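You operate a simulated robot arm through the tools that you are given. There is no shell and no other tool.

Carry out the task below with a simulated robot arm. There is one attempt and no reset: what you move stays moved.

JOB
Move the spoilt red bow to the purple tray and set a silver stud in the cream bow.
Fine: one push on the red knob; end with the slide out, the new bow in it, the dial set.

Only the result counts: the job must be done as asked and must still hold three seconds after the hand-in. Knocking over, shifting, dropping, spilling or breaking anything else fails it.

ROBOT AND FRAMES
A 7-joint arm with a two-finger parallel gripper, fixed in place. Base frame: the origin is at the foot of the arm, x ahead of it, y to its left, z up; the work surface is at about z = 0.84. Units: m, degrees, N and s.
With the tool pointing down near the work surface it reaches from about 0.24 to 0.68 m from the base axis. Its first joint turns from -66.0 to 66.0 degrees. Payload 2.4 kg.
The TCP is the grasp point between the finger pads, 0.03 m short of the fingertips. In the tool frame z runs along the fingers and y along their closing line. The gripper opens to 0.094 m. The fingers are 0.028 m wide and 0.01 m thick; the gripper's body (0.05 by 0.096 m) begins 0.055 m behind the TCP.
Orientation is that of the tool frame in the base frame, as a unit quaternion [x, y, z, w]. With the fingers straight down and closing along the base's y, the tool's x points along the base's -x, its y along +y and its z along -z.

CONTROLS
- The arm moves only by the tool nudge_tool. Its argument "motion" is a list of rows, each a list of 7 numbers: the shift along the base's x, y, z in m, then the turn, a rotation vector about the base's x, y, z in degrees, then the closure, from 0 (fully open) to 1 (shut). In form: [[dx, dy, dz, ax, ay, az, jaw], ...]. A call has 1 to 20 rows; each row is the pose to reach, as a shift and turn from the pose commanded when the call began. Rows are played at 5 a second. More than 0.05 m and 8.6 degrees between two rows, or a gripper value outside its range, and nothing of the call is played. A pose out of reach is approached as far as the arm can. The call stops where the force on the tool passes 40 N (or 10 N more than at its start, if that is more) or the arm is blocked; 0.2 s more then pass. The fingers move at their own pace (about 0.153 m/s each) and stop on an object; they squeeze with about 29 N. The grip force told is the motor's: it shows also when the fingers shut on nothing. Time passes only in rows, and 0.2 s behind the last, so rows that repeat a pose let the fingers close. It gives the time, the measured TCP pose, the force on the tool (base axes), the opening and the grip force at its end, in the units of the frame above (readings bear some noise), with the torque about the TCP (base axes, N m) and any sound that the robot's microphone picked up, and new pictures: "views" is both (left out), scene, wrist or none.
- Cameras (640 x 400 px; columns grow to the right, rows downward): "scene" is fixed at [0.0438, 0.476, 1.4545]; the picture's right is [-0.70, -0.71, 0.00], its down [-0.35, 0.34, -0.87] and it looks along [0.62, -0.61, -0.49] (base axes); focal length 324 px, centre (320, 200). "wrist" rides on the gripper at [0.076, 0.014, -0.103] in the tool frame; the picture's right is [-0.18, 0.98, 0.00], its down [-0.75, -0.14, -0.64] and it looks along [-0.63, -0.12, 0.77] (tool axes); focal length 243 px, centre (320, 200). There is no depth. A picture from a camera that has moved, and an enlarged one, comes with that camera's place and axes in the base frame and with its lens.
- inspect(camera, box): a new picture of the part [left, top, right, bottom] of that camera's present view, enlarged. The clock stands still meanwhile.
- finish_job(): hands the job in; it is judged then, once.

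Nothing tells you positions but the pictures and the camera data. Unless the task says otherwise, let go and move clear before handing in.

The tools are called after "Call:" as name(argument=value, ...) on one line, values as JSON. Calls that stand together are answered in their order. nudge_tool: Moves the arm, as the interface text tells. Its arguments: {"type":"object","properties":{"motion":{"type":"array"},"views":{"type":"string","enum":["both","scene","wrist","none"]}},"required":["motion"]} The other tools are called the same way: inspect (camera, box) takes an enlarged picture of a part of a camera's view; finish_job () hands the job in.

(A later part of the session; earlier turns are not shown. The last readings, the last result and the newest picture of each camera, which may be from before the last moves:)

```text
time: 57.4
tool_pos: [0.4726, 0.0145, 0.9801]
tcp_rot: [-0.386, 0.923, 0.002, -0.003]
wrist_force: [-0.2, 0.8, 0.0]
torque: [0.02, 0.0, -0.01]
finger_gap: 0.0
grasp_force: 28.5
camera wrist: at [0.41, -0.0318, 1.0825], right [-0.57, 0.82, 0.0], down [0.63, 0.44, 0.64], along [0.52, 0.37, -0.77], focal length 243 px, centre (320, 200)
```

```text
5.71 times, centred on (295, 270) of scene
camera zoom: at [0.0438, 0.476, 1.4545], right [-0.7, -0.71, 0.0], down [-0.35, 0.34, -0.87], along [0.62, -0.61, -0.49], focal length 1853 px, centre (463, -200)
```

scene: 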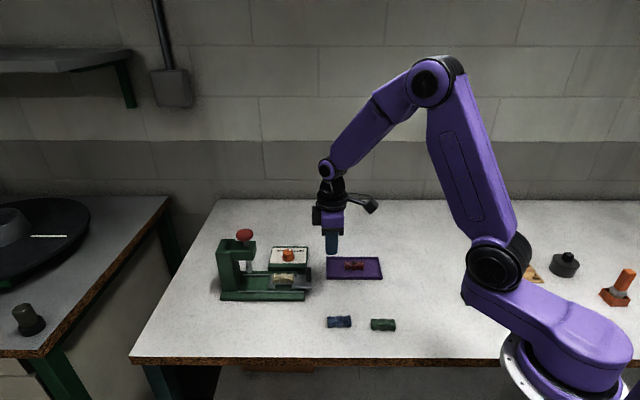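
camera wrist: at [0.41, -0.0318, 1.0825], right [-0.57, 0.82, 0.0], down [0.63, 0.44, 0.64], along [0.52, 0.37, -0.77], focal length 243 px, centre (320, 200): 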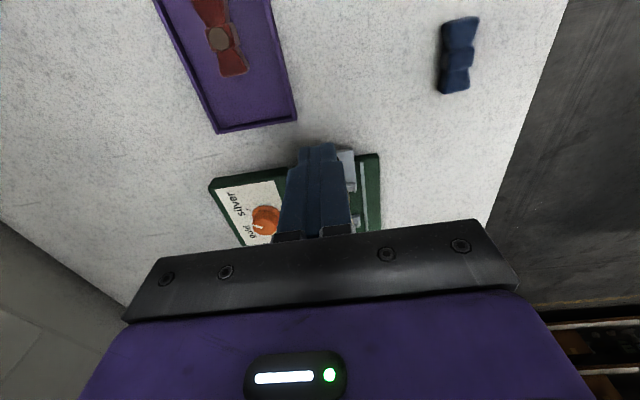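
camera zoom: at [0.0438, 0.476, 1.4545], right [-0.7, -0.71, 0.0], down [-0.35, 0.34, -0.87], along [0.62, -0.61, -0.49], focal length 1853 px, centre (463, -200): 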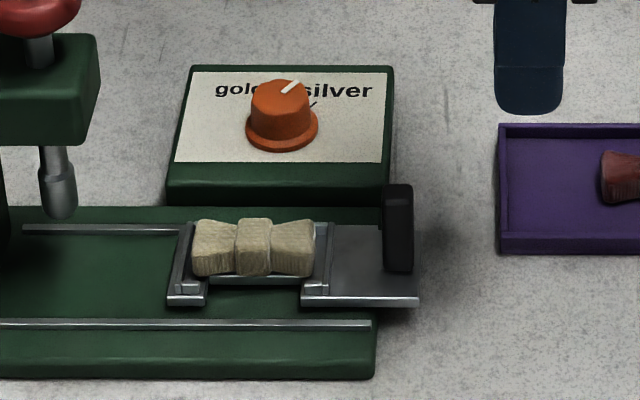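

I'm just outside the handle, 4 mm off its line. I'll correct sideways and lower with fingers shut.

Call:
nudge_tool(motion=[[0.003, 0.006, -0.02, 0, 0, 0, 1], [0.0057, 0.0113, -0.045, 0, 0, 0, 1], [0.0057, 0.0113, -0.07, 0, 0, 0, 1], [0.0057, 0.0113, -0.08, 0, 0, 0, 1], [0.0057, 0.0113, -0.08, 0, 0, 0, 1]])

Call:
inspect(camera="wrist", box=[240, 90, 400, 210])

Call:
inspect(camera="scene", box=[255, 235, 335, 305])

```text
time: 58.6
tool_pos: [0.4785, 0.0261, 0.9022]
tcp_rot: [-0.386, 0.923, 0.002, -0.002]
wrist_force: [0.9, 0.3, 0.1]
torque: [0.0, 0.02, 0.03]
finger_gap: 0.0
grasp_force: 28.7
camera wrist: at [0.4153, -0.0199, 1.0035], right [-0.57, 0.82, 0.0], down [0.63, 0.43, 0.64], along [0.52, 0.37, -0.77], focal length 243 px, centre (320, 200)
```

scene: 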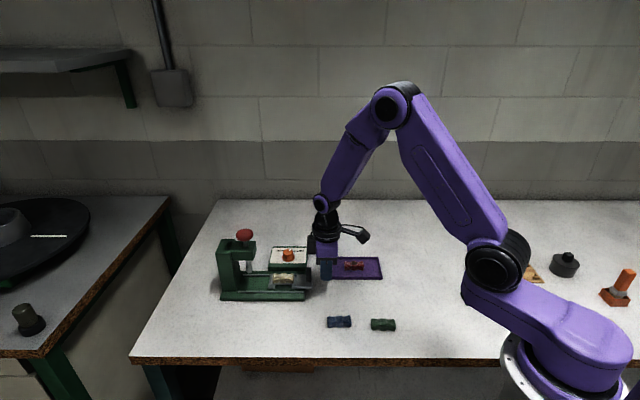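
wrist: 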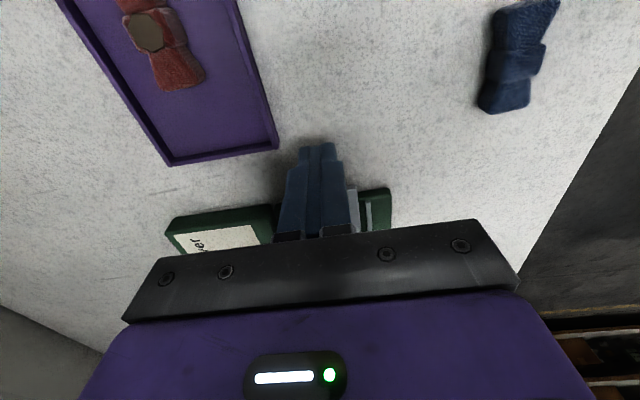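

```text
3.33 times, centred on (320, 150) of wrist
camera zoom: at [0.4153, -0.0199, 1.0035], right [-0.57, 0.82, 0.0], down [0.63, 0.43, 0.64], along [0.52, 0.37, -0.77], focal length 809 px, centre (320, 367)
```

zoom: 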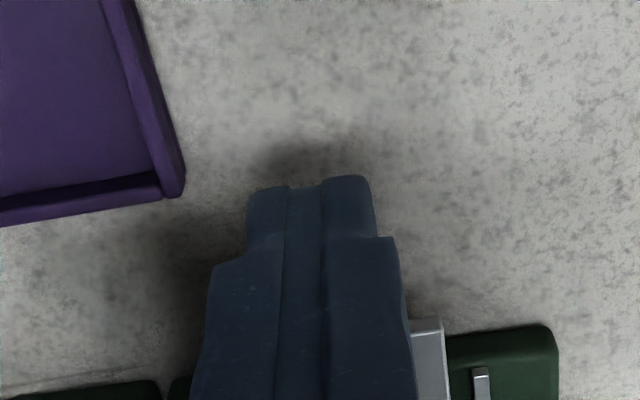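

```text
5.71 times, centred on (295, 270) of scene
camera zoom: at [0.0438, 0.476, 1.4545], right [-0.7, -0.71, 0.0], down [-0.35, 0.34, -0.87], along [0.62, -0.61, -0.49], focal length 1853 px, centre (463, -200)
```

zoom: 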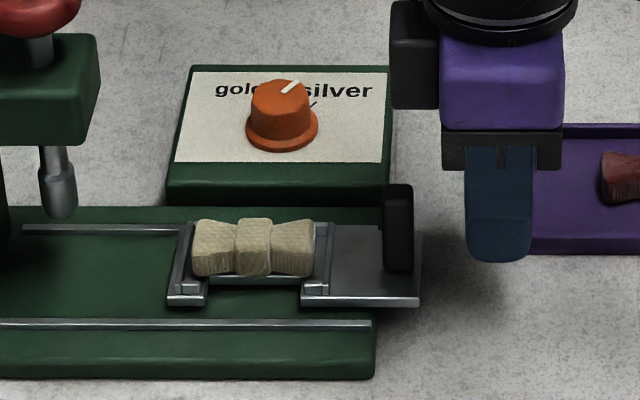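

The fingers are lined up 23 mm outside the handle. I'll push the slide inward along its rails.

Call:
nudge_tool(motion=[[0.0071, 0.0071, 0, 0, 0, 0, 1], [0.0141, 0.0141, 0, 0, 0, 0, 1], [0.0198, 0.0198, 0, 0, 0, 0, 1], [0.0255, 0.0255, 0, 0, 0, 0, 1], [0.0311, 0.0311, 0, 0, 0, 0, 1], [0.0368, 0.0368, 0, 0, 0, 0, 1], [0.0424, 0.0424, 0, 0, 0, 0, 1], [0.048, 0.048, 0, 0, 0, 0, 1], [0.048, 0.048, 0, 0, 0, 0, 1]])

Call:
inspect(camera="scene", box=[235, 235, 315, 305])

```text
time: 60.6
tool_pos: [0.5258, 0.0763, 0.9009]
tcp_rot: [-0.385, 0.923, 0.002, -0.002]
wrist_force: [-0.2, 0.2, 0.1]
torque: [-0.02, 0.0, -0.02]
finger_gap: 0.0
grasp_force: 29.1
camera wrist: at [0.463, 0.0292, 1.0041], right [-0.57, 0.82, 0.0], down [0.63, 0.44, 0.64], along [0.52, 0.37, -0.77], focal length 243 px, centre (320, 200)
```

scene: 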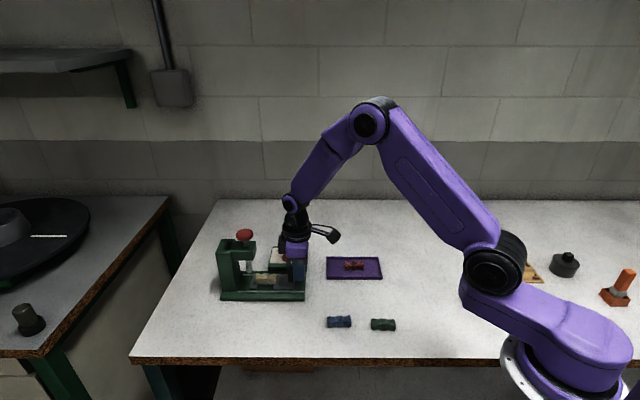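
wrist: 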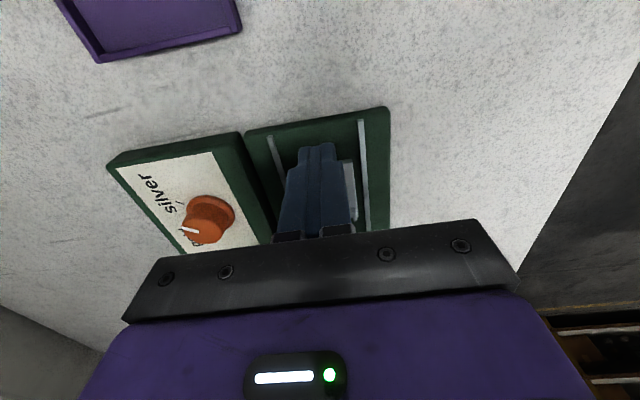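

```text
5.71 times, centred on (275, 270) of scene
camera zoom: at [0.0438, 0.476, 1.4545], right [-0.7, -0.71, 0.0], down [-0.35, 0.34, -0.87], along [0.62, -0.61, -0.49], focal length 1853 px, centre (577, -200)
```

zoom: 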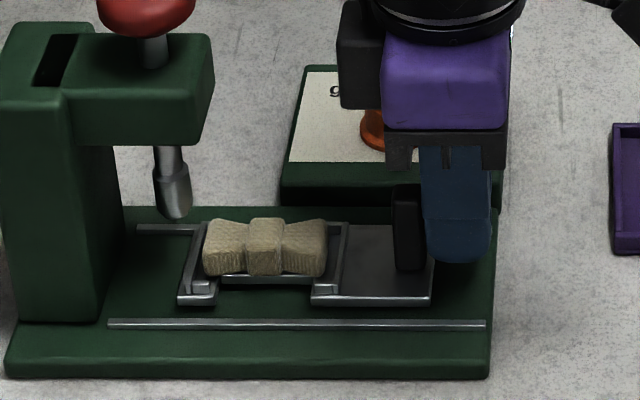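

The slide moves smoothly with the bow seated. I'll push on toward the inner stop, watching the force.

Call:
nudge_tool(motion=[[0.005, 0.005, 0, 0, 0, 0, 1], [0.01, 0.01, 0, 0, 0, 0, 1], [0.015, 0.015, 0, 0, 0, 0, 1], [0.02, 0.02, 0, 0, 0, 0, 1], [0.025, 0.025, 0, 0, 0, 0, 1], [0.025, 0.025, 0, 0, 0, 0, 1]])

Call:
inspect(camera="scene", box=[225, 235, 305, 305])

```text
time: 62.0
tool_pos: [0.5509, 0.1008, 0.9007]
tcp_rot: [-0.385, 0.923, 0.002, -0.002]
wrist_force: [-1.0, 0.0, 0.0]
torque: [0.01, -0.01, 0.0]
finger_gap: 0.0
grasp_force: 28.7
camera wrist: at [0.4886, 0.054, 1.0036], right [-0.57, 0.82, 0.0], down [0.63, 0.43, 0.64], along [0.52, 0.37, -0.77], focal length 243 px, centre (320, 200)
```

scene: 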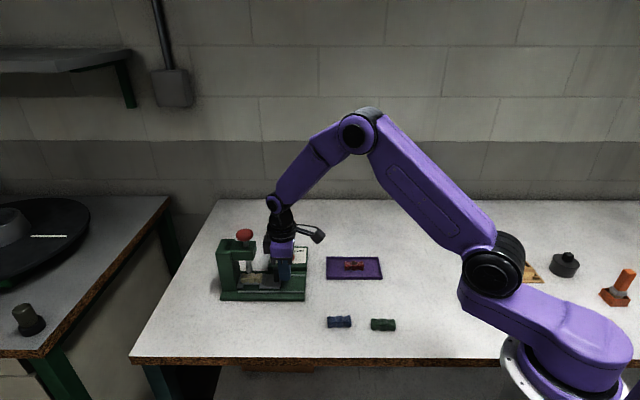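
wrist: 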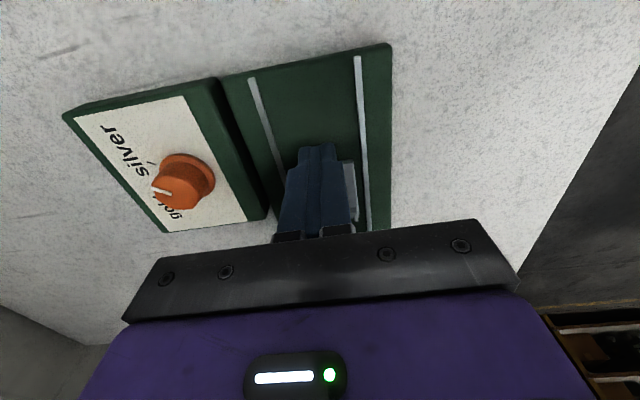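

```text
5.71 times, centred on (265, 270) of scene
camera zoom: at [0.0438, 0.476, 1.4545], right [-0.7, -0.71, 0.0], down [-0.35, 0.34, -0.87], along [0.62, -0.61, -0.49], focal length 1853 px, centre (634, -200)
```

zoom: 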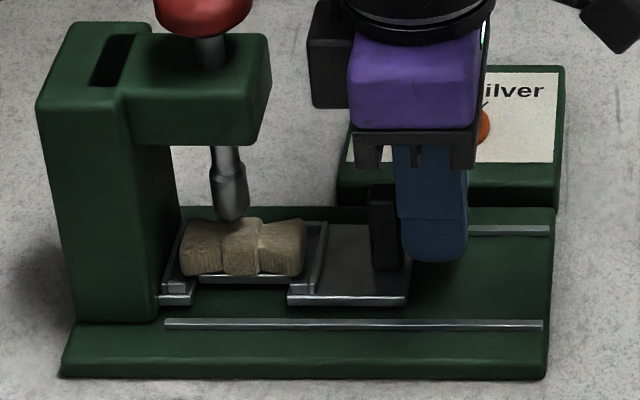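

About 6 mm remain until the knot is under the punch. I'll push in small steps to the stop.

Call:
nudge_tool(motion=[[0.001, 0.001, 0, 0, 0, 0, 1], [0.002, 0.002, 0, 0, 0, 0, 1], [0.003, 0.003, 0, 0, 0, 0, 1], [0.0035, 0.0035, 0, 0, 0, 0, 1], [0.0035, 0.0035, 0, 0, 0, 0, 1]], views="scene")

Call:
inspect(camera="scene", box=[225, 235, 305, 305])

```text
time: 63.2
tool_pos: [0.5541, 0.1023, 0.9011]
tcp_rot: [-0.385, 0.923, 0.003, -0.003]
wrist_force: [-6.3, -4.1, 1.4]
torque: [0.04, -0.04, -0.03]
finger_gap: 0.0
grasp_force: 29.0
```

scene: 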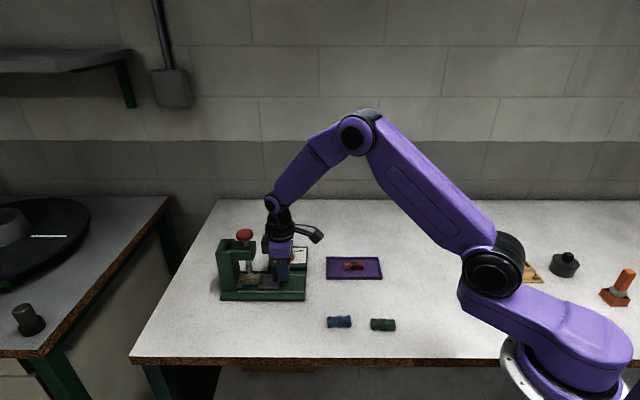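

```text
5.71 times, centred on (265, 270) of scene
camera zoom: at [0.0436, 0.4759, 1.4546], right [-0.7, -0.71, 0.0], down [-0.35, 0.34, -0.87], along [0.62, -0.61, -0.49], focal length 1853 px, centre (634, -200)
```

zoom: 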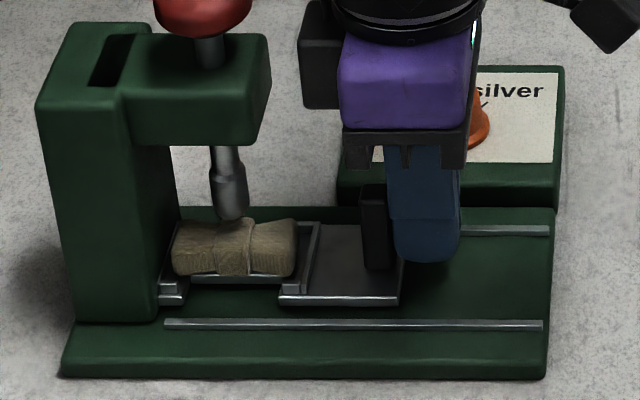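

Call:
nudge_tool(motion=[[0.0007, 0.0007, 0, 0, 0, 0, 1], [0.0014, 0.0014, 0, 0, 0, 0, 1], [0.0014, 0.0014, 0, 0, 0, 0, 1]], views="scene")

Call:
inspect(camera="scene", box=[225, 235, 305, 305])

```text
time: 64.0
tool_pos: [0.5528, 0.1025, 0.9]
tcp_rot: [-0.384, 0.923, 0.001, -0.004]
wrist_force: [-19.5, -14.0, 8.7]
torque: [0.12, -0.14, -0.03]
finger_gap: 0.0
grasp_force: 29.3
```

scene: 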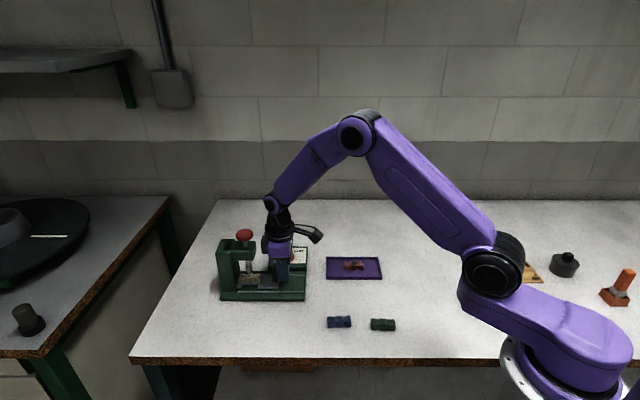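

```text
5.71 times, centred on (265, 270) of scene
camera zoom: at [0.0432, 0.4756, 1.4547], right [-0.7, -0.71, 0.0], down [-0.35, 0.34, -0.87], along [0.62, -0.61, -0.49], focal length 1853 px, centre (634, -200)
```

zoom: 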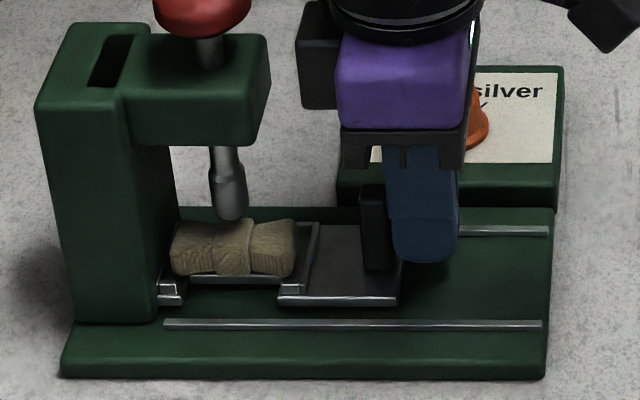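

The slide is firmly at its inner stop with the knot under the punch. I'll back off, rise, and move above the red knob.

Call:
nudge_tool(motion=[[-0.003, -0.003, 0, 0, 0, 0, 1], [-0.015, -0.015, 0.005, 0, 0, 0, 1], [-0.025, -0.025, 0.03, 0, 0, 0, 1], [-0.025, -0.025, 0.07, 0, 0, 0, 1], [-0.025, -0.025, 0.11, 0, 0, 0, 1], [-0.02, -0.02, 0.15, 0, 0, 0, 1], [0.0, 0.0, 0.175, 0, 0, 0, 1], [0.025, 0.015, 0.18, 0, 0, 0, 1], [0.025, 0.015, 0.18, 0, 0, 0, 1]])

Call:
inspect(camera="wrist", box=[240, 90, 400, 230])

Call:
inspect(camera="scene", box=[225, 220, 305, 290])

```text
time: 66.0
tool_pos: [0.579, 0.1195, 1.0781]
tcp_rot: [-0.385, 0.923, 0.002, -0.002]
wrist_force: [-0.4, -0.3, -0.1]
torque: [-0.01, -0.02, 0.01]
finger_gap: 0.0004
grasp_force: 29.1
camera wrist: at [0.5169, 0.0738, 1.182], right [-0.57, 0.82, 0.0], down [0.63, 0.43, 0.64], along [0.52, 0.37, -0.77], focal length 243 px, centre (320, 200)
```

scene: 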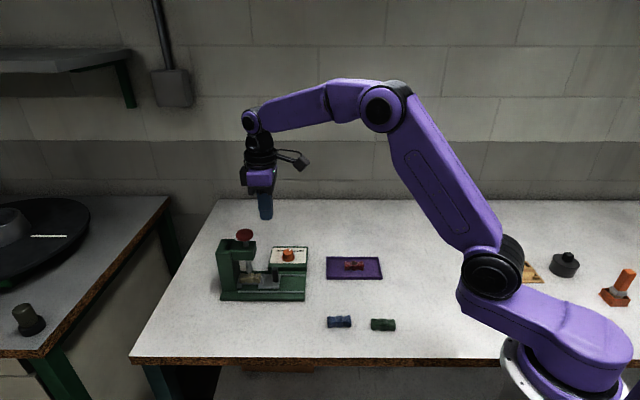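
wrist: 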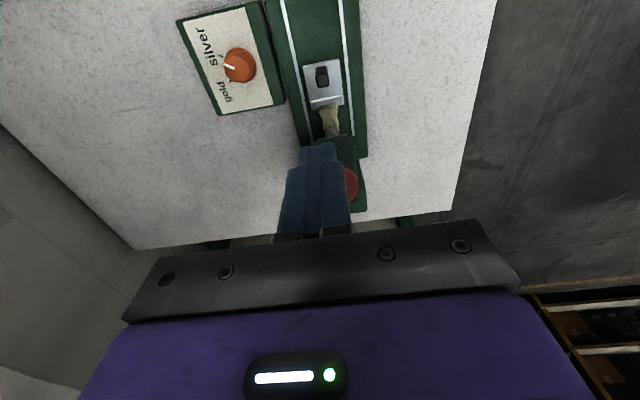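

```text
2.86 times, centred on (320, 160) of wrist
camera zoom: at [0.5169, 0.0738, 1.182], right [-0.57, 0.82, 0.0], down [0.63, 0.43, 0.64], along [0.52, 0.37, -0.77], focal length 693 px, centre (320, 314)
```

zoom: 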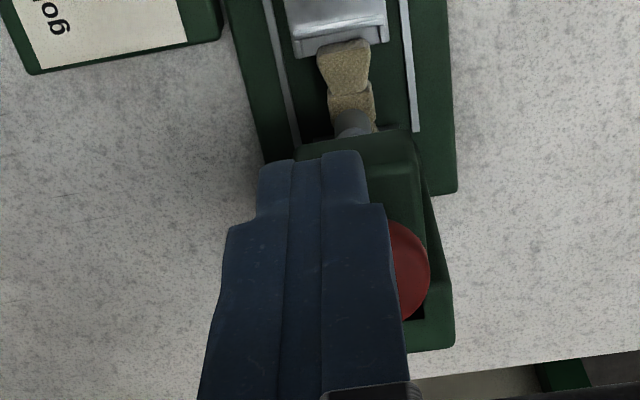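

```text
5.71 times, centred on (265, 255) of scene
camera zoom: at [0.0438, 0.476, 1.4545], right [-0.7, -0.71, 0.0], down [-0.35, 0.34, -0.87], along [0.62, -0.61, -0.49], focal length 1853 px, centre (634, -114)
```

zoom: 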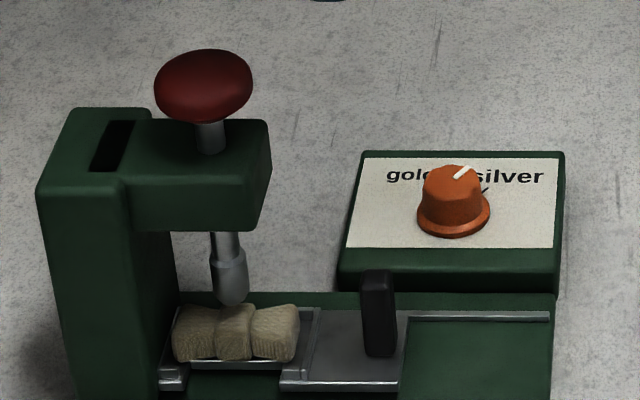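

The punch and knob axis is at about (0.618, 0.163), knob top near z 1.015. I'll centre the shut fingers above it.

Call:
nudge_tool(motion=[[0.013, 0.015, 0, 0, 0, 0, 1], [0.026, 0.03, 0, 0, 0, 0, 1], [0.0377, 0.0451, 0, 0, 0, 0, 1], [0.0377, 0.0451, -0.01, 0, 0, 0, 1], [0.0377, 0.0451, -0.01, 0, 0, 0, 1]])

Call:
inspect(camera="wrist", box=[240, 90, 400, 230])

Call:
inspect(camera="scene", box=[225, 220, 305, 290])

```text
time: 67.2
tool_pos: [0.618, 0.1633, 1.0699]
tcp_rot: [-0.385, 0.923, 0.002, -0.002]
wrist_force: [-0.2, 1.0, 0.2]
torque: [-0.03, -0.01, -0.05]
finger_gap: 0.0001
grasp_force: 28.8
camera wrist: at [0.555, 0.1183, 1.1727], right [-0.57, 0.82, 0.0], down [0.63, 0.43, 0.64], along [0.52, 0.37, -0.77], focal length 243 px, centre (320, 200)
```

scene: 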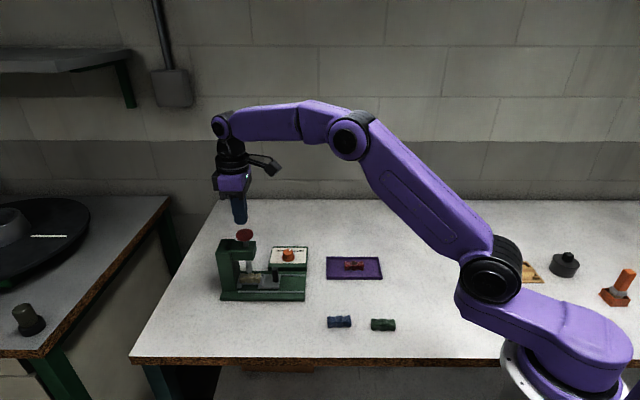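
wrist: 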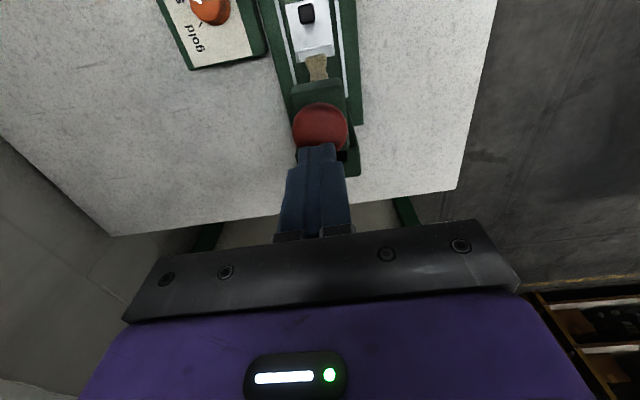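

```text
2.86 times, centred on (320, 160) of wrist
camera zoom: at [0.555, 0.1183, 1.1727], right [-0.57, 0.82, 0.0], down [0.63, 0.43, 0.64], along [0.52, 0.37, -0.77], focal length 693 px, centre (320, 314)
```

zoom: 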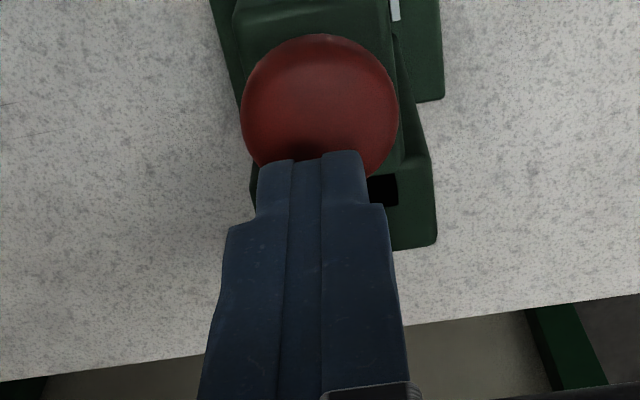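

```text
5.71 times, centred on (265, 255) of scene
camera zoom: at [0.0438, 0.476, 1.4545], right [-0.7, -0.71, 0.0], down [-0.35, 0.34, -0.87], along [0.62, -0.61, -0.49], focal length 1853 px, centre (634, -114)
```

zoom: 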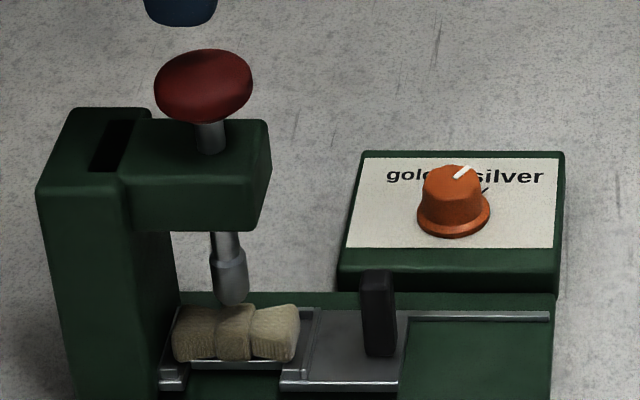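

The fingers are about 5 mm too far inward over the knob. I'll correct that and descend to just above it.

Call:
nudge_tool(motion=[[-0.0035, -0.0035, -0.005, 0, 0, 0, 1], [-0.0035, -0.0035, -0.015, 0, 0, 0, 1], [-0.0035, -0.0035, -0.02, 0, 0, 0, 1], [-0.0035, -0.0035, -0.02, 0, 0, 0, 1]])

Call:
inspect(camera="wrist", box=[240, 90, 400, 230])

Call:
inspect(camera="scene", box=[225, 220, 305, 290])

```text
time: 68.2
tool_pos: [0.6155, 0.1598, 1.0496]
tcp_rot: [-0.385, 0.923, 0.002, -0.002]
wrist_force: [-0.4, 0.8, 0.8]
torque: [0.01, 0.02, -0.02]
finger_gap: 0.0
grasp_force: 29.1
camera wrist: at [0.5525, 0.114, 1.1528], right [-0.57, 0.82, 0.0], down [0.63, 0.43, 0.64], along [0.52, 0.37, -0.77], focal length 243 px, centre (320, 200)
```

scene: 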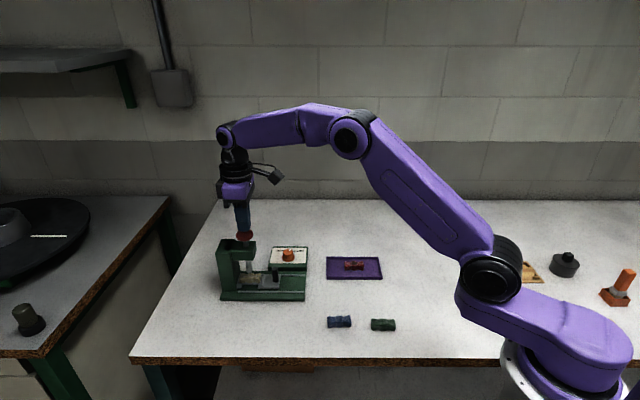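
wrist: 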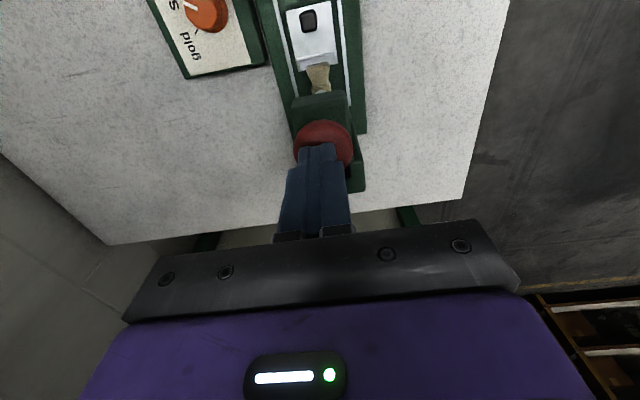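

```text
2.86 times, centred on (320, 160) of wrist
camera zoom: at [0.5525, 0.114, 1.1528], right [-0.57, 0.82, 0.0], down [0.63, 0.43, 0.64], along [0.52, 0.37, -0.77], focal length 693 px, centre (320, 314)
```

zoom: 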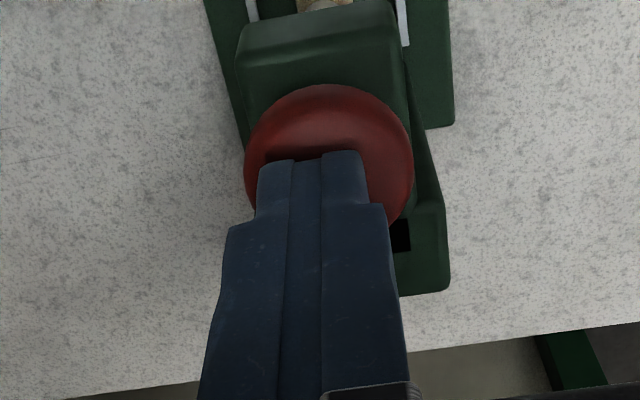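

```text
5.71 times, centred on (265, 255) of scene
camera zoom: at [0.0438, 0.476, 1.4545], right [-0.7, -0.71, 0.0], down [-0.35, 0.34, -0.87], along [0.62, -0.61, -0.49], focal length 1853 px, centre (634, -114)
```

zoom: 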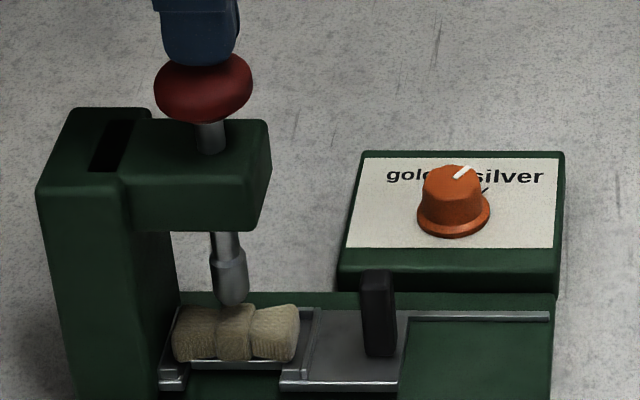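

The fingers are centred over the knob. Now one slow, steady push down until the force limit or bottoming.

Call:
nudge_tool(motion=[[0, 0, -0.002, 0, 0, 0, 1], [0, 0, -0.004, 0, 0, 0, 1], [0, 0, -0.006, 0, 0, 0, 1], [0, 0, -0.008, 0, 0, 0, 1], [0, 0, -0.01, 0, 0, 0, 1], [0, 0, -0.012, 0, 0, 0, 1], [0, 0, -0.014, 0, 0, 0, 1], [0, 0, -0.016, 0, 0, 0, 1], [0, 0, -0.018, 0, 0, 0, 1], [0, 0, -0.02, 0, 0, 0, 1], [0, 0, -0.022, 0, 0, 0, 1], [0, 0, -0.024, 0, 0, 0, 1], [0, 0, -0.026, 0, 0, 0, 1], [0, 0, -0.028, 0, 0, 0, 1], [0, 0, -0.03, 0, 0, 0, 1]], views="scene")

Call:
inspect(camera="scene", box=[225, 220, 305, 290])

```text
time: 70.5
tool_pos: [0.6167, 0.16, 1.0351]
tcp_rot: [-0.385, 0.923, 0.001, 0.002]
wrist_force: [-4.1, 0.1, 10.3]
torque: [-0.08, 0.24, -0.01]
finger_gap: 0.0003
grasp_force: 28.8
heard: click
stopped in row 11: the force on the tool passed its limit at 42 N (the readings are from after the stop); the commanded pose is now the measured one
```

scene: 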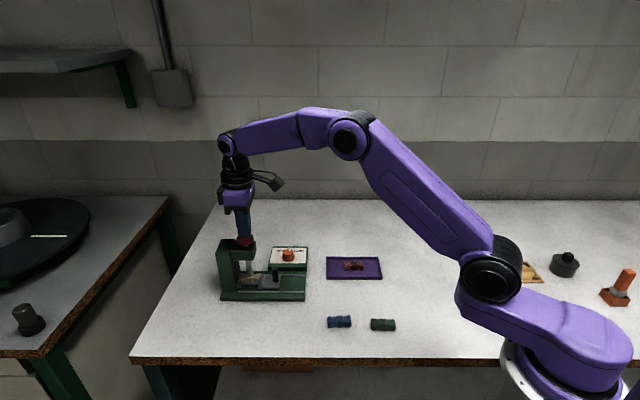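

```text
5.71 times, centred on (265, 255) of scene
camera zoom: at [0.0436, 0.4759, 1.4545], right [-0.7, -0.71, 0.0], down [-0.35, 0.34, -0.87], along [0.62, -0.61, -0.49], focal length 1853 px, centre (634, -114)
```

zoom: 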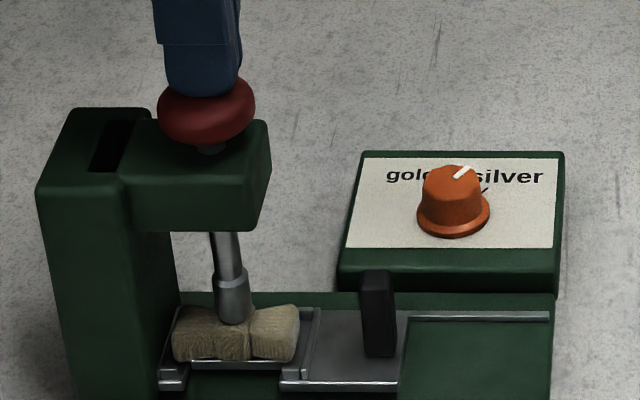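

A click was heard and the plunger bottomed out. I'll lift straight off and check the stud.

Call:
nudge_tool(motion=[[0, 0, 0.01, 0, 0, 0, 1], [0, 0, 0.03, 0, 0, 0, 1], [0, 0, 0.06, 0, 0, 0, 1], [-0.02, -0.02, 0.08, 0, 0, 0, 1], [-0.045, -0.045, 0.08, 0, 0, 0, 1], [-0.07, -0.07, 0.07, 0, 0, 0, 1], [-0.07, -0.07, 0.07, 0, 0, 0, 1]])

Call:
inspect(camera="wrist", box=[240, 70, 400, 230])

Call:
inspect(camera="scene", box=[235, 255, 285, 300])

```text
time: 72.2
tool_pos: [0.5459, 0.0901, 1.1051]
tcp_rot: [-0.386, 0.923, 0.002, 0.002]
wrist_force: [0.3, 0.2, 1.0]
torque: [-0.01, 0.01, 0.01]
finger_gap: 0.0
grasp_force: 29.0
camera wrist: at [0.483, 0.0436, 1.2066], right [-0.57, 0.82, 0.0], down [0.63, 0.43, 0.65], along [0.53, 0.37, -0.76], focal length 243 px, centre (320, 200)
```

scene: 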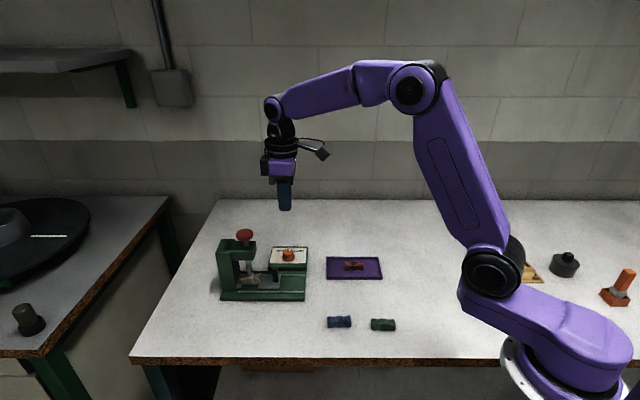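
wrist: 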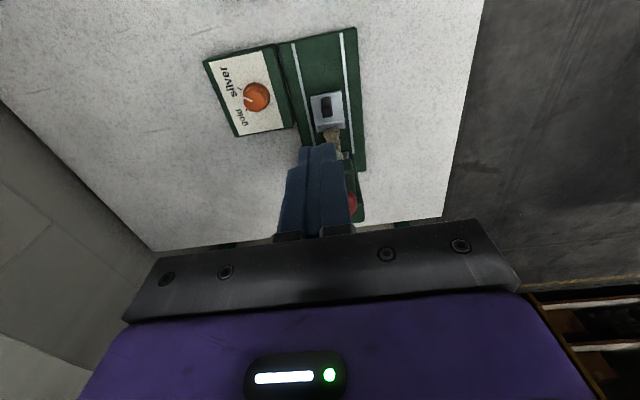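

```text
2.50 times, centred on (320, 150) of wrist
camera zoom: at [0.483, 0.0436, 1.2066], right [-0.57, 0.82, 0.0], down [0.63, 0.43, 0.65], along [0.53, 0.37, -0.76], focal length 606 px, centre (320, 325)
```

zoom: 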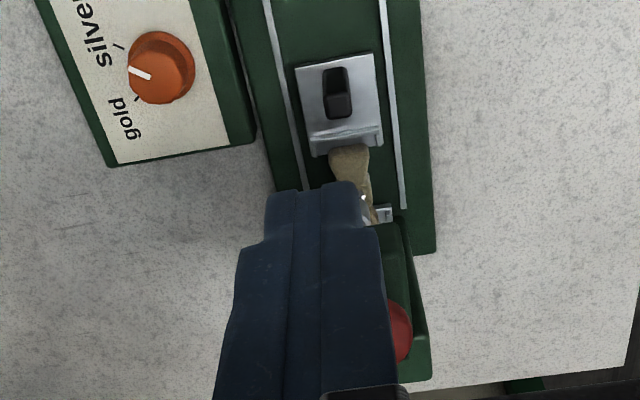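

```text
8.89 times, centred on (260, 278) of scene
camera zoom: at [0.0438, 0.476, 1.4545], right [-0.7, -0.71, 0.0], down [-0.35, 0.34, -0.87], along [0.62, -0.61, -0.49], focal length 2882 px, centre (853, -489)
```

zoom: 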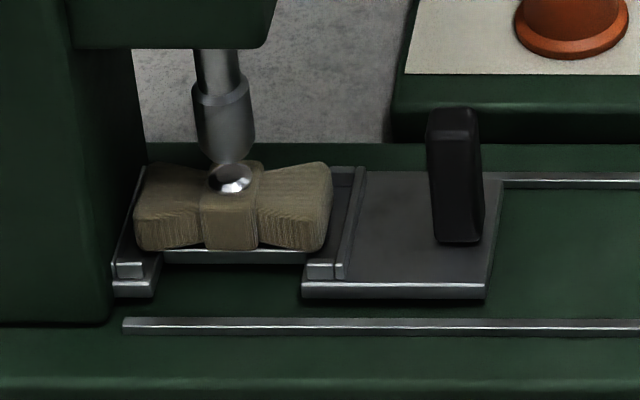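

The silver stud is set in the cream bow and the plunger is back up. Now I open, tilt as before, and go back to the handle to pull the slide out.

Call:
nudge_tool(motion=[[0.0, 0.0, -0.01, 4.24, -4.24, 0, 0.8], [0.0, 0.0, -0.03, 8.48, -8.48, 0, 0.5], [0.005, 0.006, -0.065, 8.48, -8.48, 0, 0.5], [0.01, 0.013, -0.1, 8.48, -8.48, 0, 0.5], [0.015, 0.02, -0.135, 8.48, -8.48, 0, 0.5], [0.0186, 0.0248, -0.16, 8.48, -8.48, 0, 0.5], [0.0186, 0.0248, -0.16, 8.48, -8.48, 0, 0.5]])

Call:
inspect(camera="wrist", box=[220, 90, 420, 230])

Call:
inspect(camera="scene", box=[225, 220, 305, 290])

```text
time: 73.8
tool_pos: [0.5657, 0.1177, 0.9457]
tcp_rot: [-0.383, 0.918, 0.04, 0.099]
wrist_force: [-0.8, 0.5, -0.1]
torque: [0.01, 0.04, 0.03]
finger_gap: 0.047
grasp_force: 0.0
camera wrist: at [0.4871, 0.0569, 1.0284], right [-0.57, 0.82, 0.04], down [0.52, 0.33, 0.79], along [0.63, 0.47, -0.61], focal length 243 px, centre (320, 200)
```

scene: 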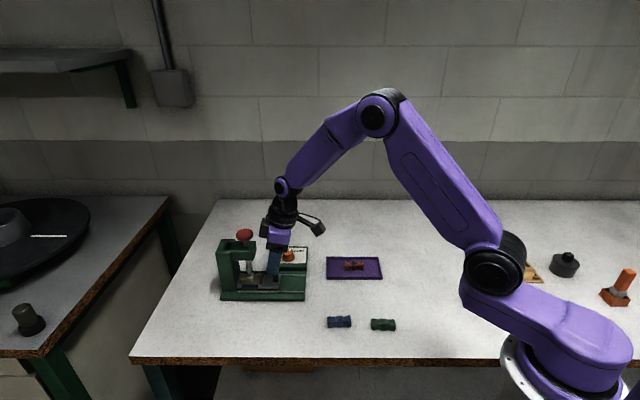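
wrist: 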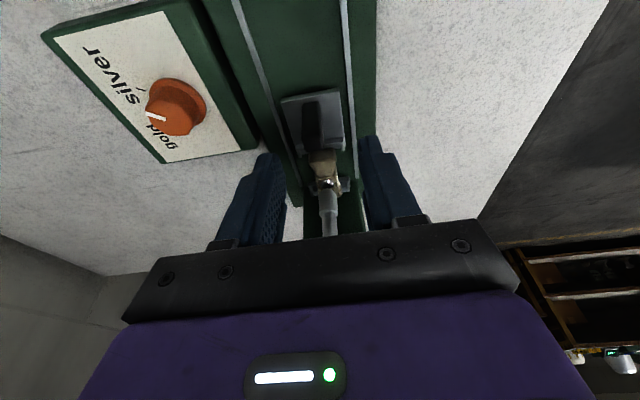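

```text
2.86 times, centred on (320, 160) of wrist
camera zoom: at [0.4871, 0.0569, 1.0284], right [-0.57, 0.82, 0.04], down [0.52, 0.33, 0.79], along [0.63, 0.47, -0.61], focal length 693 px, centre (320, 314)
```

zoom: 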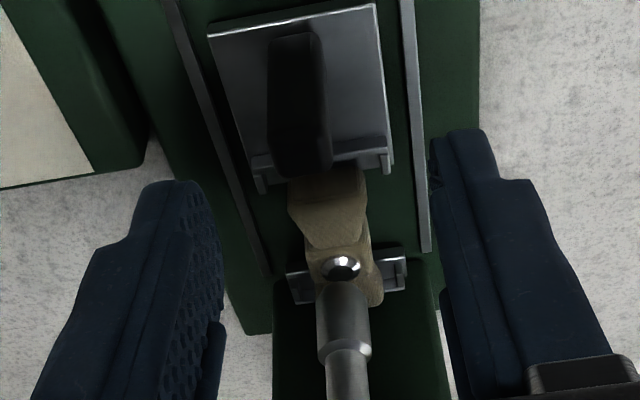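

```text
5.71 times, centred on (265, 255) of scene
camera zoom: at [0.0438, 0.476, 1.4545], right [-0.7, -0.71, 0.0], down [-0.35, 0.34, -0.87], along [0.62, -0.61, -0.49], focal length 1853 px, centre (634, -114)
```

zoom: 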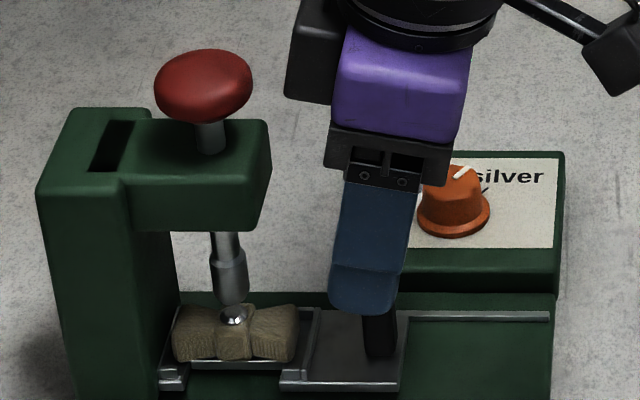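

The fingers straddle the handle line with clear space to the press. I'll nudge 3 mm sideways and lower around the handle.

Call:
nudge_tool(motion=[[0.002, -0.002, -0.01, 0, 0, 0, 0.5], [0.0025, -0.0025, -0.02, 0, 0, 0, 0.5], [0.0025, -0.0025, -0.03, 0, 0, 0, 0.5], [0.0025, -0.0025, -0.037, 0, 0, 0, 0.5], [0.0025, -0.0025, -0.037, 0, 0, 0, 0.5]])

Call:
inspect(camera="wrist", box=[220, 90, 420, 230])

Call:
inspect(camera="scene", box=[225, 220, 305, 290])

```text
time: 75.0
tool_pos: [0.5673, 0.1138, 0.9058]
tcp_rot: [-0.383, 0.918, 0.041, 0.099]
wrist_force: [-0.6, 0.0, -0.8]
torque: [0.03, -0.03, 0.03]
finger_gap: 0.0469
grasp_force: 0.1
camera wrist: at [0.4898, 0.0525, 0.9901], right [-0.57, 0.82, 0.04], down [0.52, 0.33, 0.79], along [0.63, 0.47, -0.61], focal length 243 px, centre (320, 200)
```

scene: 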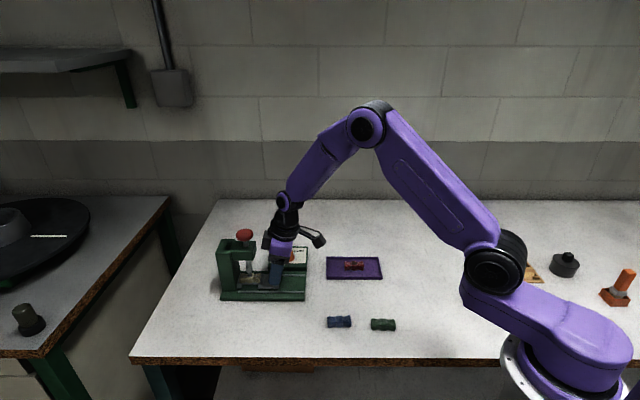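
wrist: 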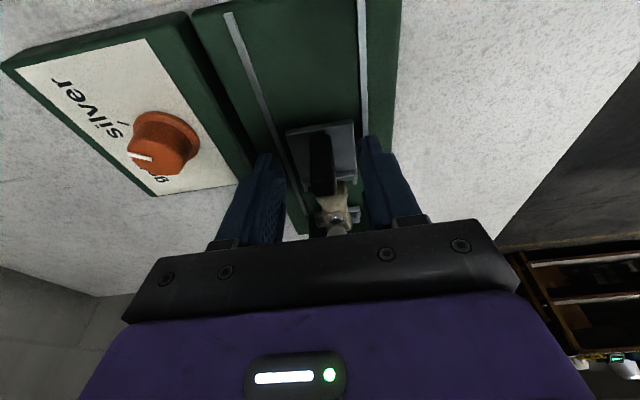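

```text
2.86 times, centred on (320, 160) of wrist
camera zoom: at [0.4898, 0.0525, 0.9901], right [-0.57, 0.82, 0.04], down [0.52, 0.33, 0.79], along [0.63, 0.47, -0.61], focal length 693 px, centre (320, 314)
```

zoom: 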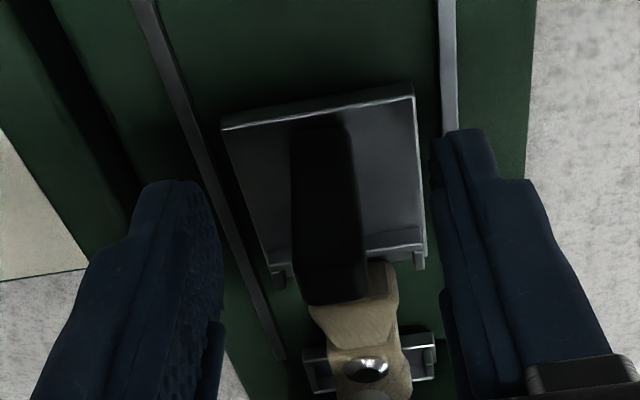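

```text
5.71 times, centred on (265, 255) of scene
camera zoom: at [0.0438, 0.476, 1.4545], right [-0.7, -0.71, 0.0], down [-0.35, 0.34, -0.87], along [0.62, -0.61, -0.49], focal length 1853 px, centre (634, -114)
```

zoom: 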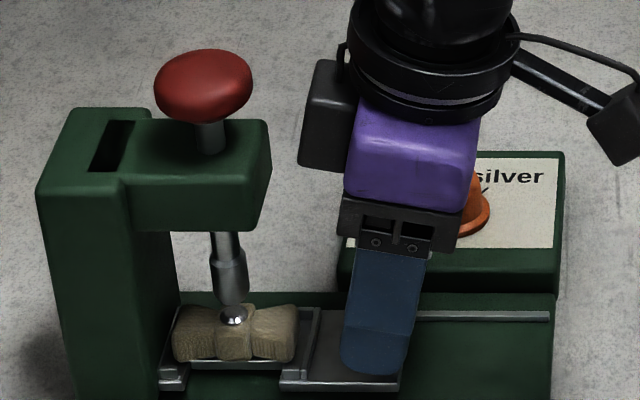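

Nearly centred; I'll shift about 1 mm and close gradually while watching the side force.

Call:
nudge_tool(motion=[[-0.0009, 0.0009, 0, 0, 0, 0, 0.65], [-0.0009, 0.0009, 0, 0, 0, 0, 0.75], [-0.0009, 0.0009, 0, 0, 0, 0, 0.82], [-0.0009, 0.0009, 0, 0, 0, 0, 0.84], [-0.0009, 0.0009, 0, 0, 0, 0, 0.84]], views="wrist")

Call:
inspect(camera="wrist", box=[260, 110, 380, 230])

```text
time: 76.2
tool_pos: [0.5668, 0.113, 0.9067]
tcp_rot: [-0.382, 0.918, 0.042, 0.099]
wrist_force: [-0.1, 0.0, 1.1]
torque: [0.0, -0.03, -0.02]
finger_gap: 0.0151
grasp_force: 0.1
camera wrist: at [0.4888, 0.0532, 0.9906], right [-0.57, 0.82, 0.04], down [0.52, 0.33, 0.79], along [0.63, 0.47, -0.61], focal length 243 px, centre (320, 200)
```

wrist: 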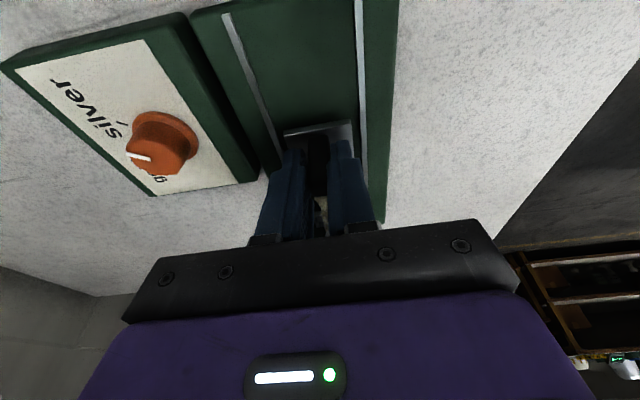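

```text
3.33 times, centred on (320, 170) of wrist
camera zoom: at [0.4888, 0.0532, 0.9906], right [-0.57, 0.82, 0.04], down [0.52, 0.33, 0.79], along [0.63, 0.47, -0.61], focal length 809 px, centre (320, 300)
```

zoom: 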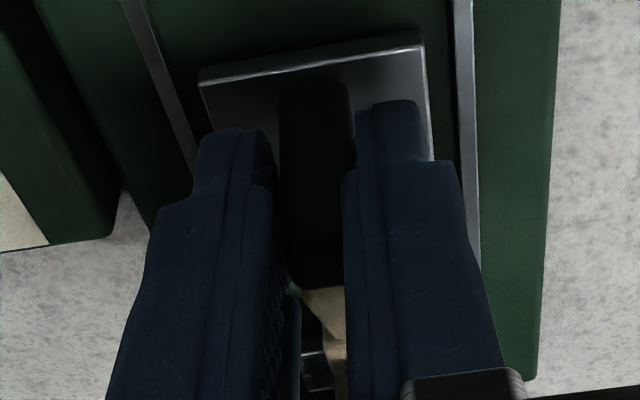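

Perfectly centred with no side force. I'll close fully and pull the slide out.

Call:
nudge_tool(motion=[[0, 0, 0, 0, 0, 0, 0.9], [0, 0, 0, 0, 0, 0, 1], [0, 0, 0, 0, 0, 0, 1], [-0.004, -0.004, 0, 0, 0, 0, 1], [-0.008, -0.008, 0, 0, 0, 0, 1], [-0.012, -0.012, 0, 0, 0, 0, 1], [-0.016, -0.016, 0, 0, 0, 0, 1], [-0.02, -0.02, 0, 0, 0, 0, 1]])

Call:
inspect(camera="scene", box=[230, 235, 310, 305])

```text
time: 78.0
tool_pos: [0.546, 0.0928, 0.9057]
tcp_rot: [-0.382, 0.918, 0.041, 0.098]
wrist_force: [0.4, 0.5, -4.8]
torque: [-0.13, -0.04, -0.24]
finger_gap: 0.0138
grasp_force: 44.5
camera wrist: at [0.4684, 0.0333, 0.9906], right [-0.57, 0.82, 0.04], down [0.52, 0.33, 0.79], along [0.63, 0.47, -0.62], focal length 243 px, centre (320, 200)
```

scene: 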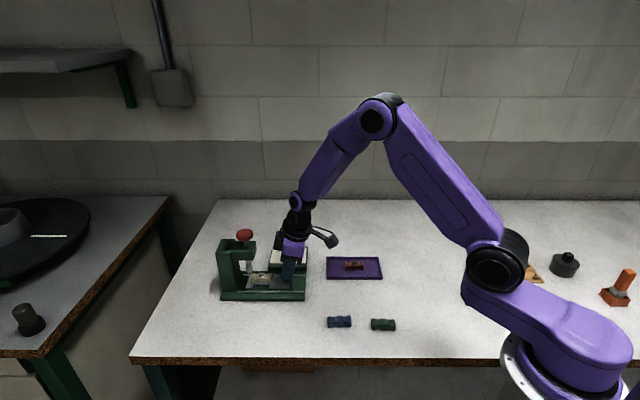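
wrist: 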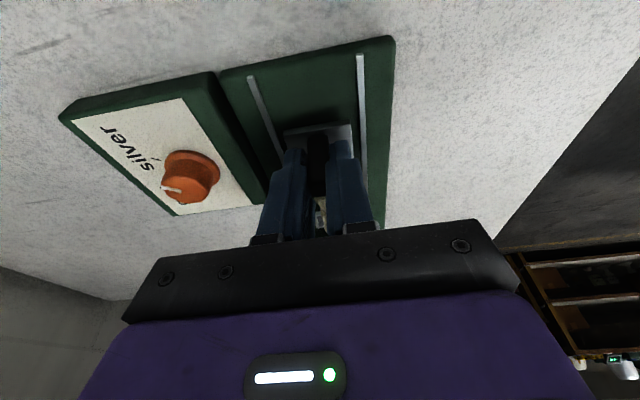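

```text
5.71 times, centred on (270, 270) of scene
camera zoom: at [0.044, 0.476, 1.4545], right [-0.7, -0.71, 0.0], down [-0.35, 0.34, -0.87], along [0.62, -0.61, -0.49], focal length 1853 px, centre (606, -200)
```

zoom: 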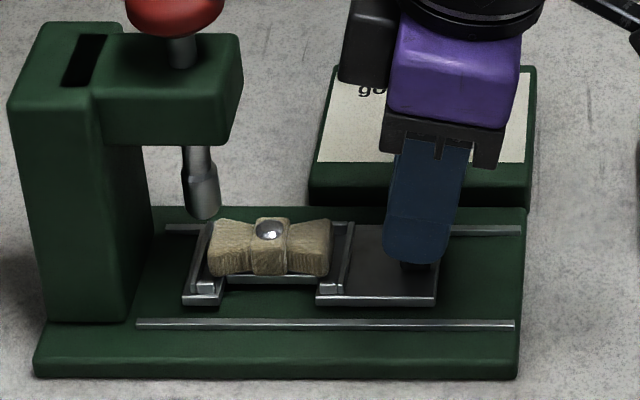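

The slide comes out cleanly with the studded bow. I'll continue pulling.

Call:
nudge_tool(motion=[[-0.004, -0.004, 0, 0, 0, 0, 1], [-0.008, -0.008, 0, 0, 0, 0, 1], [-0.012, -0.012, 0, 0, 0, 0, 1], [-0.016, -0.016, 0, 0, 0, 0, 1], [-0.02, -0.02, 0, 0, 0, 0, 1], [-0.024, -0.024, 0, 0, 0, 0, 1]], views="scene")

```text
time: 79.3
tool_pos: [0.5223, 0.0704, 0.9067]
tcp_rot: [-0.382, 0.918, 0.041, 0.098]
wrist_force: [-0.4, 1.0, 0.6]
torque: [-0.89, 0.9, -0.42]
finger_gap: 0.0137
grasp_force: 45.4
```

scene: 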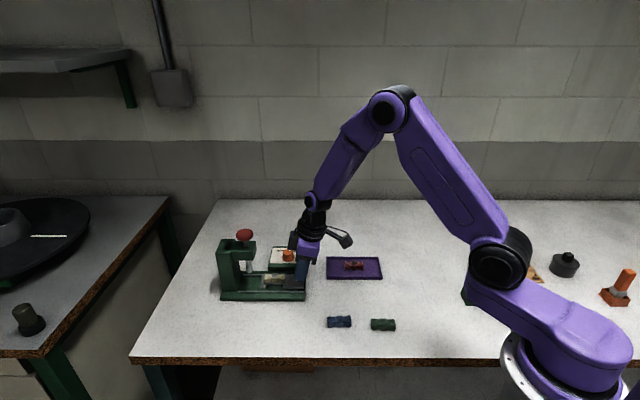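

Call:
nudge_tool(motion=[[-0.003, -0.003, 0, 0, 0, 0, 1], [-0.006, -0.006, 0, 0, 0, 0, 1], [-0.009, -0.009, 0, 0, 0, 0, 1], [-0.012, -0.012, 0, 0, 0, 0, 1], [-0.014, -0.014, 0, 0, 0, 0, 1], [-0.014, -0.014, 0, 0, 0, 0, 1]], views="none")

```text
time: 80.8
tool_pos: [0.508, 0.0561, 0.9065]
tcp_rot: [-0.382, 0.918, 0.041, 0.099]
wrist_force: [-2.0, 2.5, -5.8]
torque: [0.67, -0.73, -0.29]
finger_gap: 0.0138
grasp_force: 45.7
```

Call:
nudge_tool(motion=[[-0.001, -0.001, 0, 0, 0, 0, 1], [-0.002, -0.002, 0, 0, 0, 0, 1], [-0.003, -0.003, 0, 0, 0, 0, 1], [-0.0035, -0.0035, 0, 0, 0, 0, 1], [-0.0035, -0.0035, 0, 0, 0, 0, 1]])

Call:
inspect(camera="scene", box=[240, 235, 320, 305])

```text
time: 82.0
tool_pos: [0.5062, 0.0527, 0.9071]
tcp_rot: [-0.383, 0.917, 0.041, 0.1]
wrist_force: [15.6, 17.7, -17.8]
torque: [0.96, -0.16, -0.51]
finger_gap: 0.0137
grasp_force: 45.3
camera wrist: at [0.4281, -0.007, 0.9904], right [-0.57, 0.82, 0.04], down [0.52, 0.33, 0.79], along [0.63, 0.47, -0.61], focal length 243 px, centre (320, 200)
```

scene: 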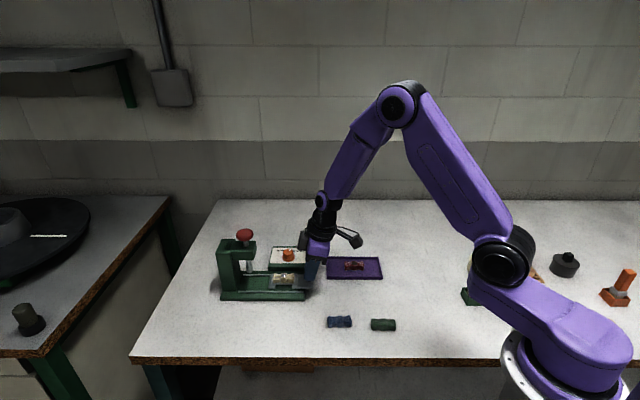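
wrist: 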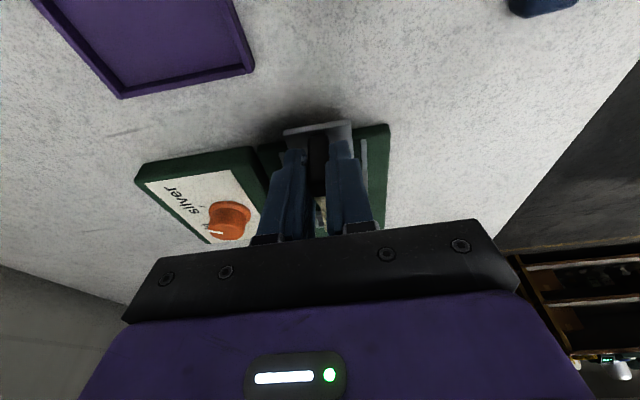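

```text
5.71 times, centred on (280, 270) of scene
camera zoom: at [0.0445, 0.4764, 1.4543], right [-0.7, -0.71, 0.0], down [-0.35, 0.34, -0.87], along [0.62, -0.61, -0.49], focal length 1853 px, centre (549, -200)
```

zoom: 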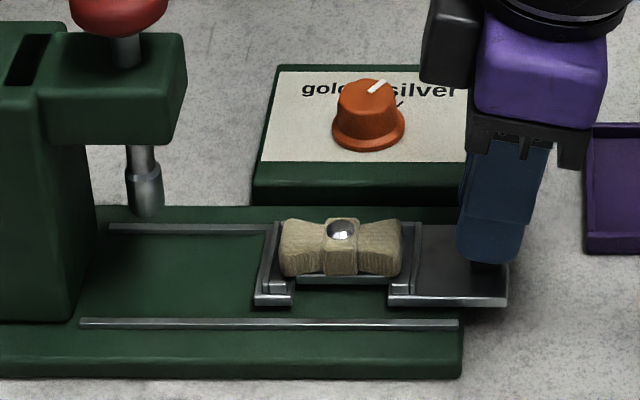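

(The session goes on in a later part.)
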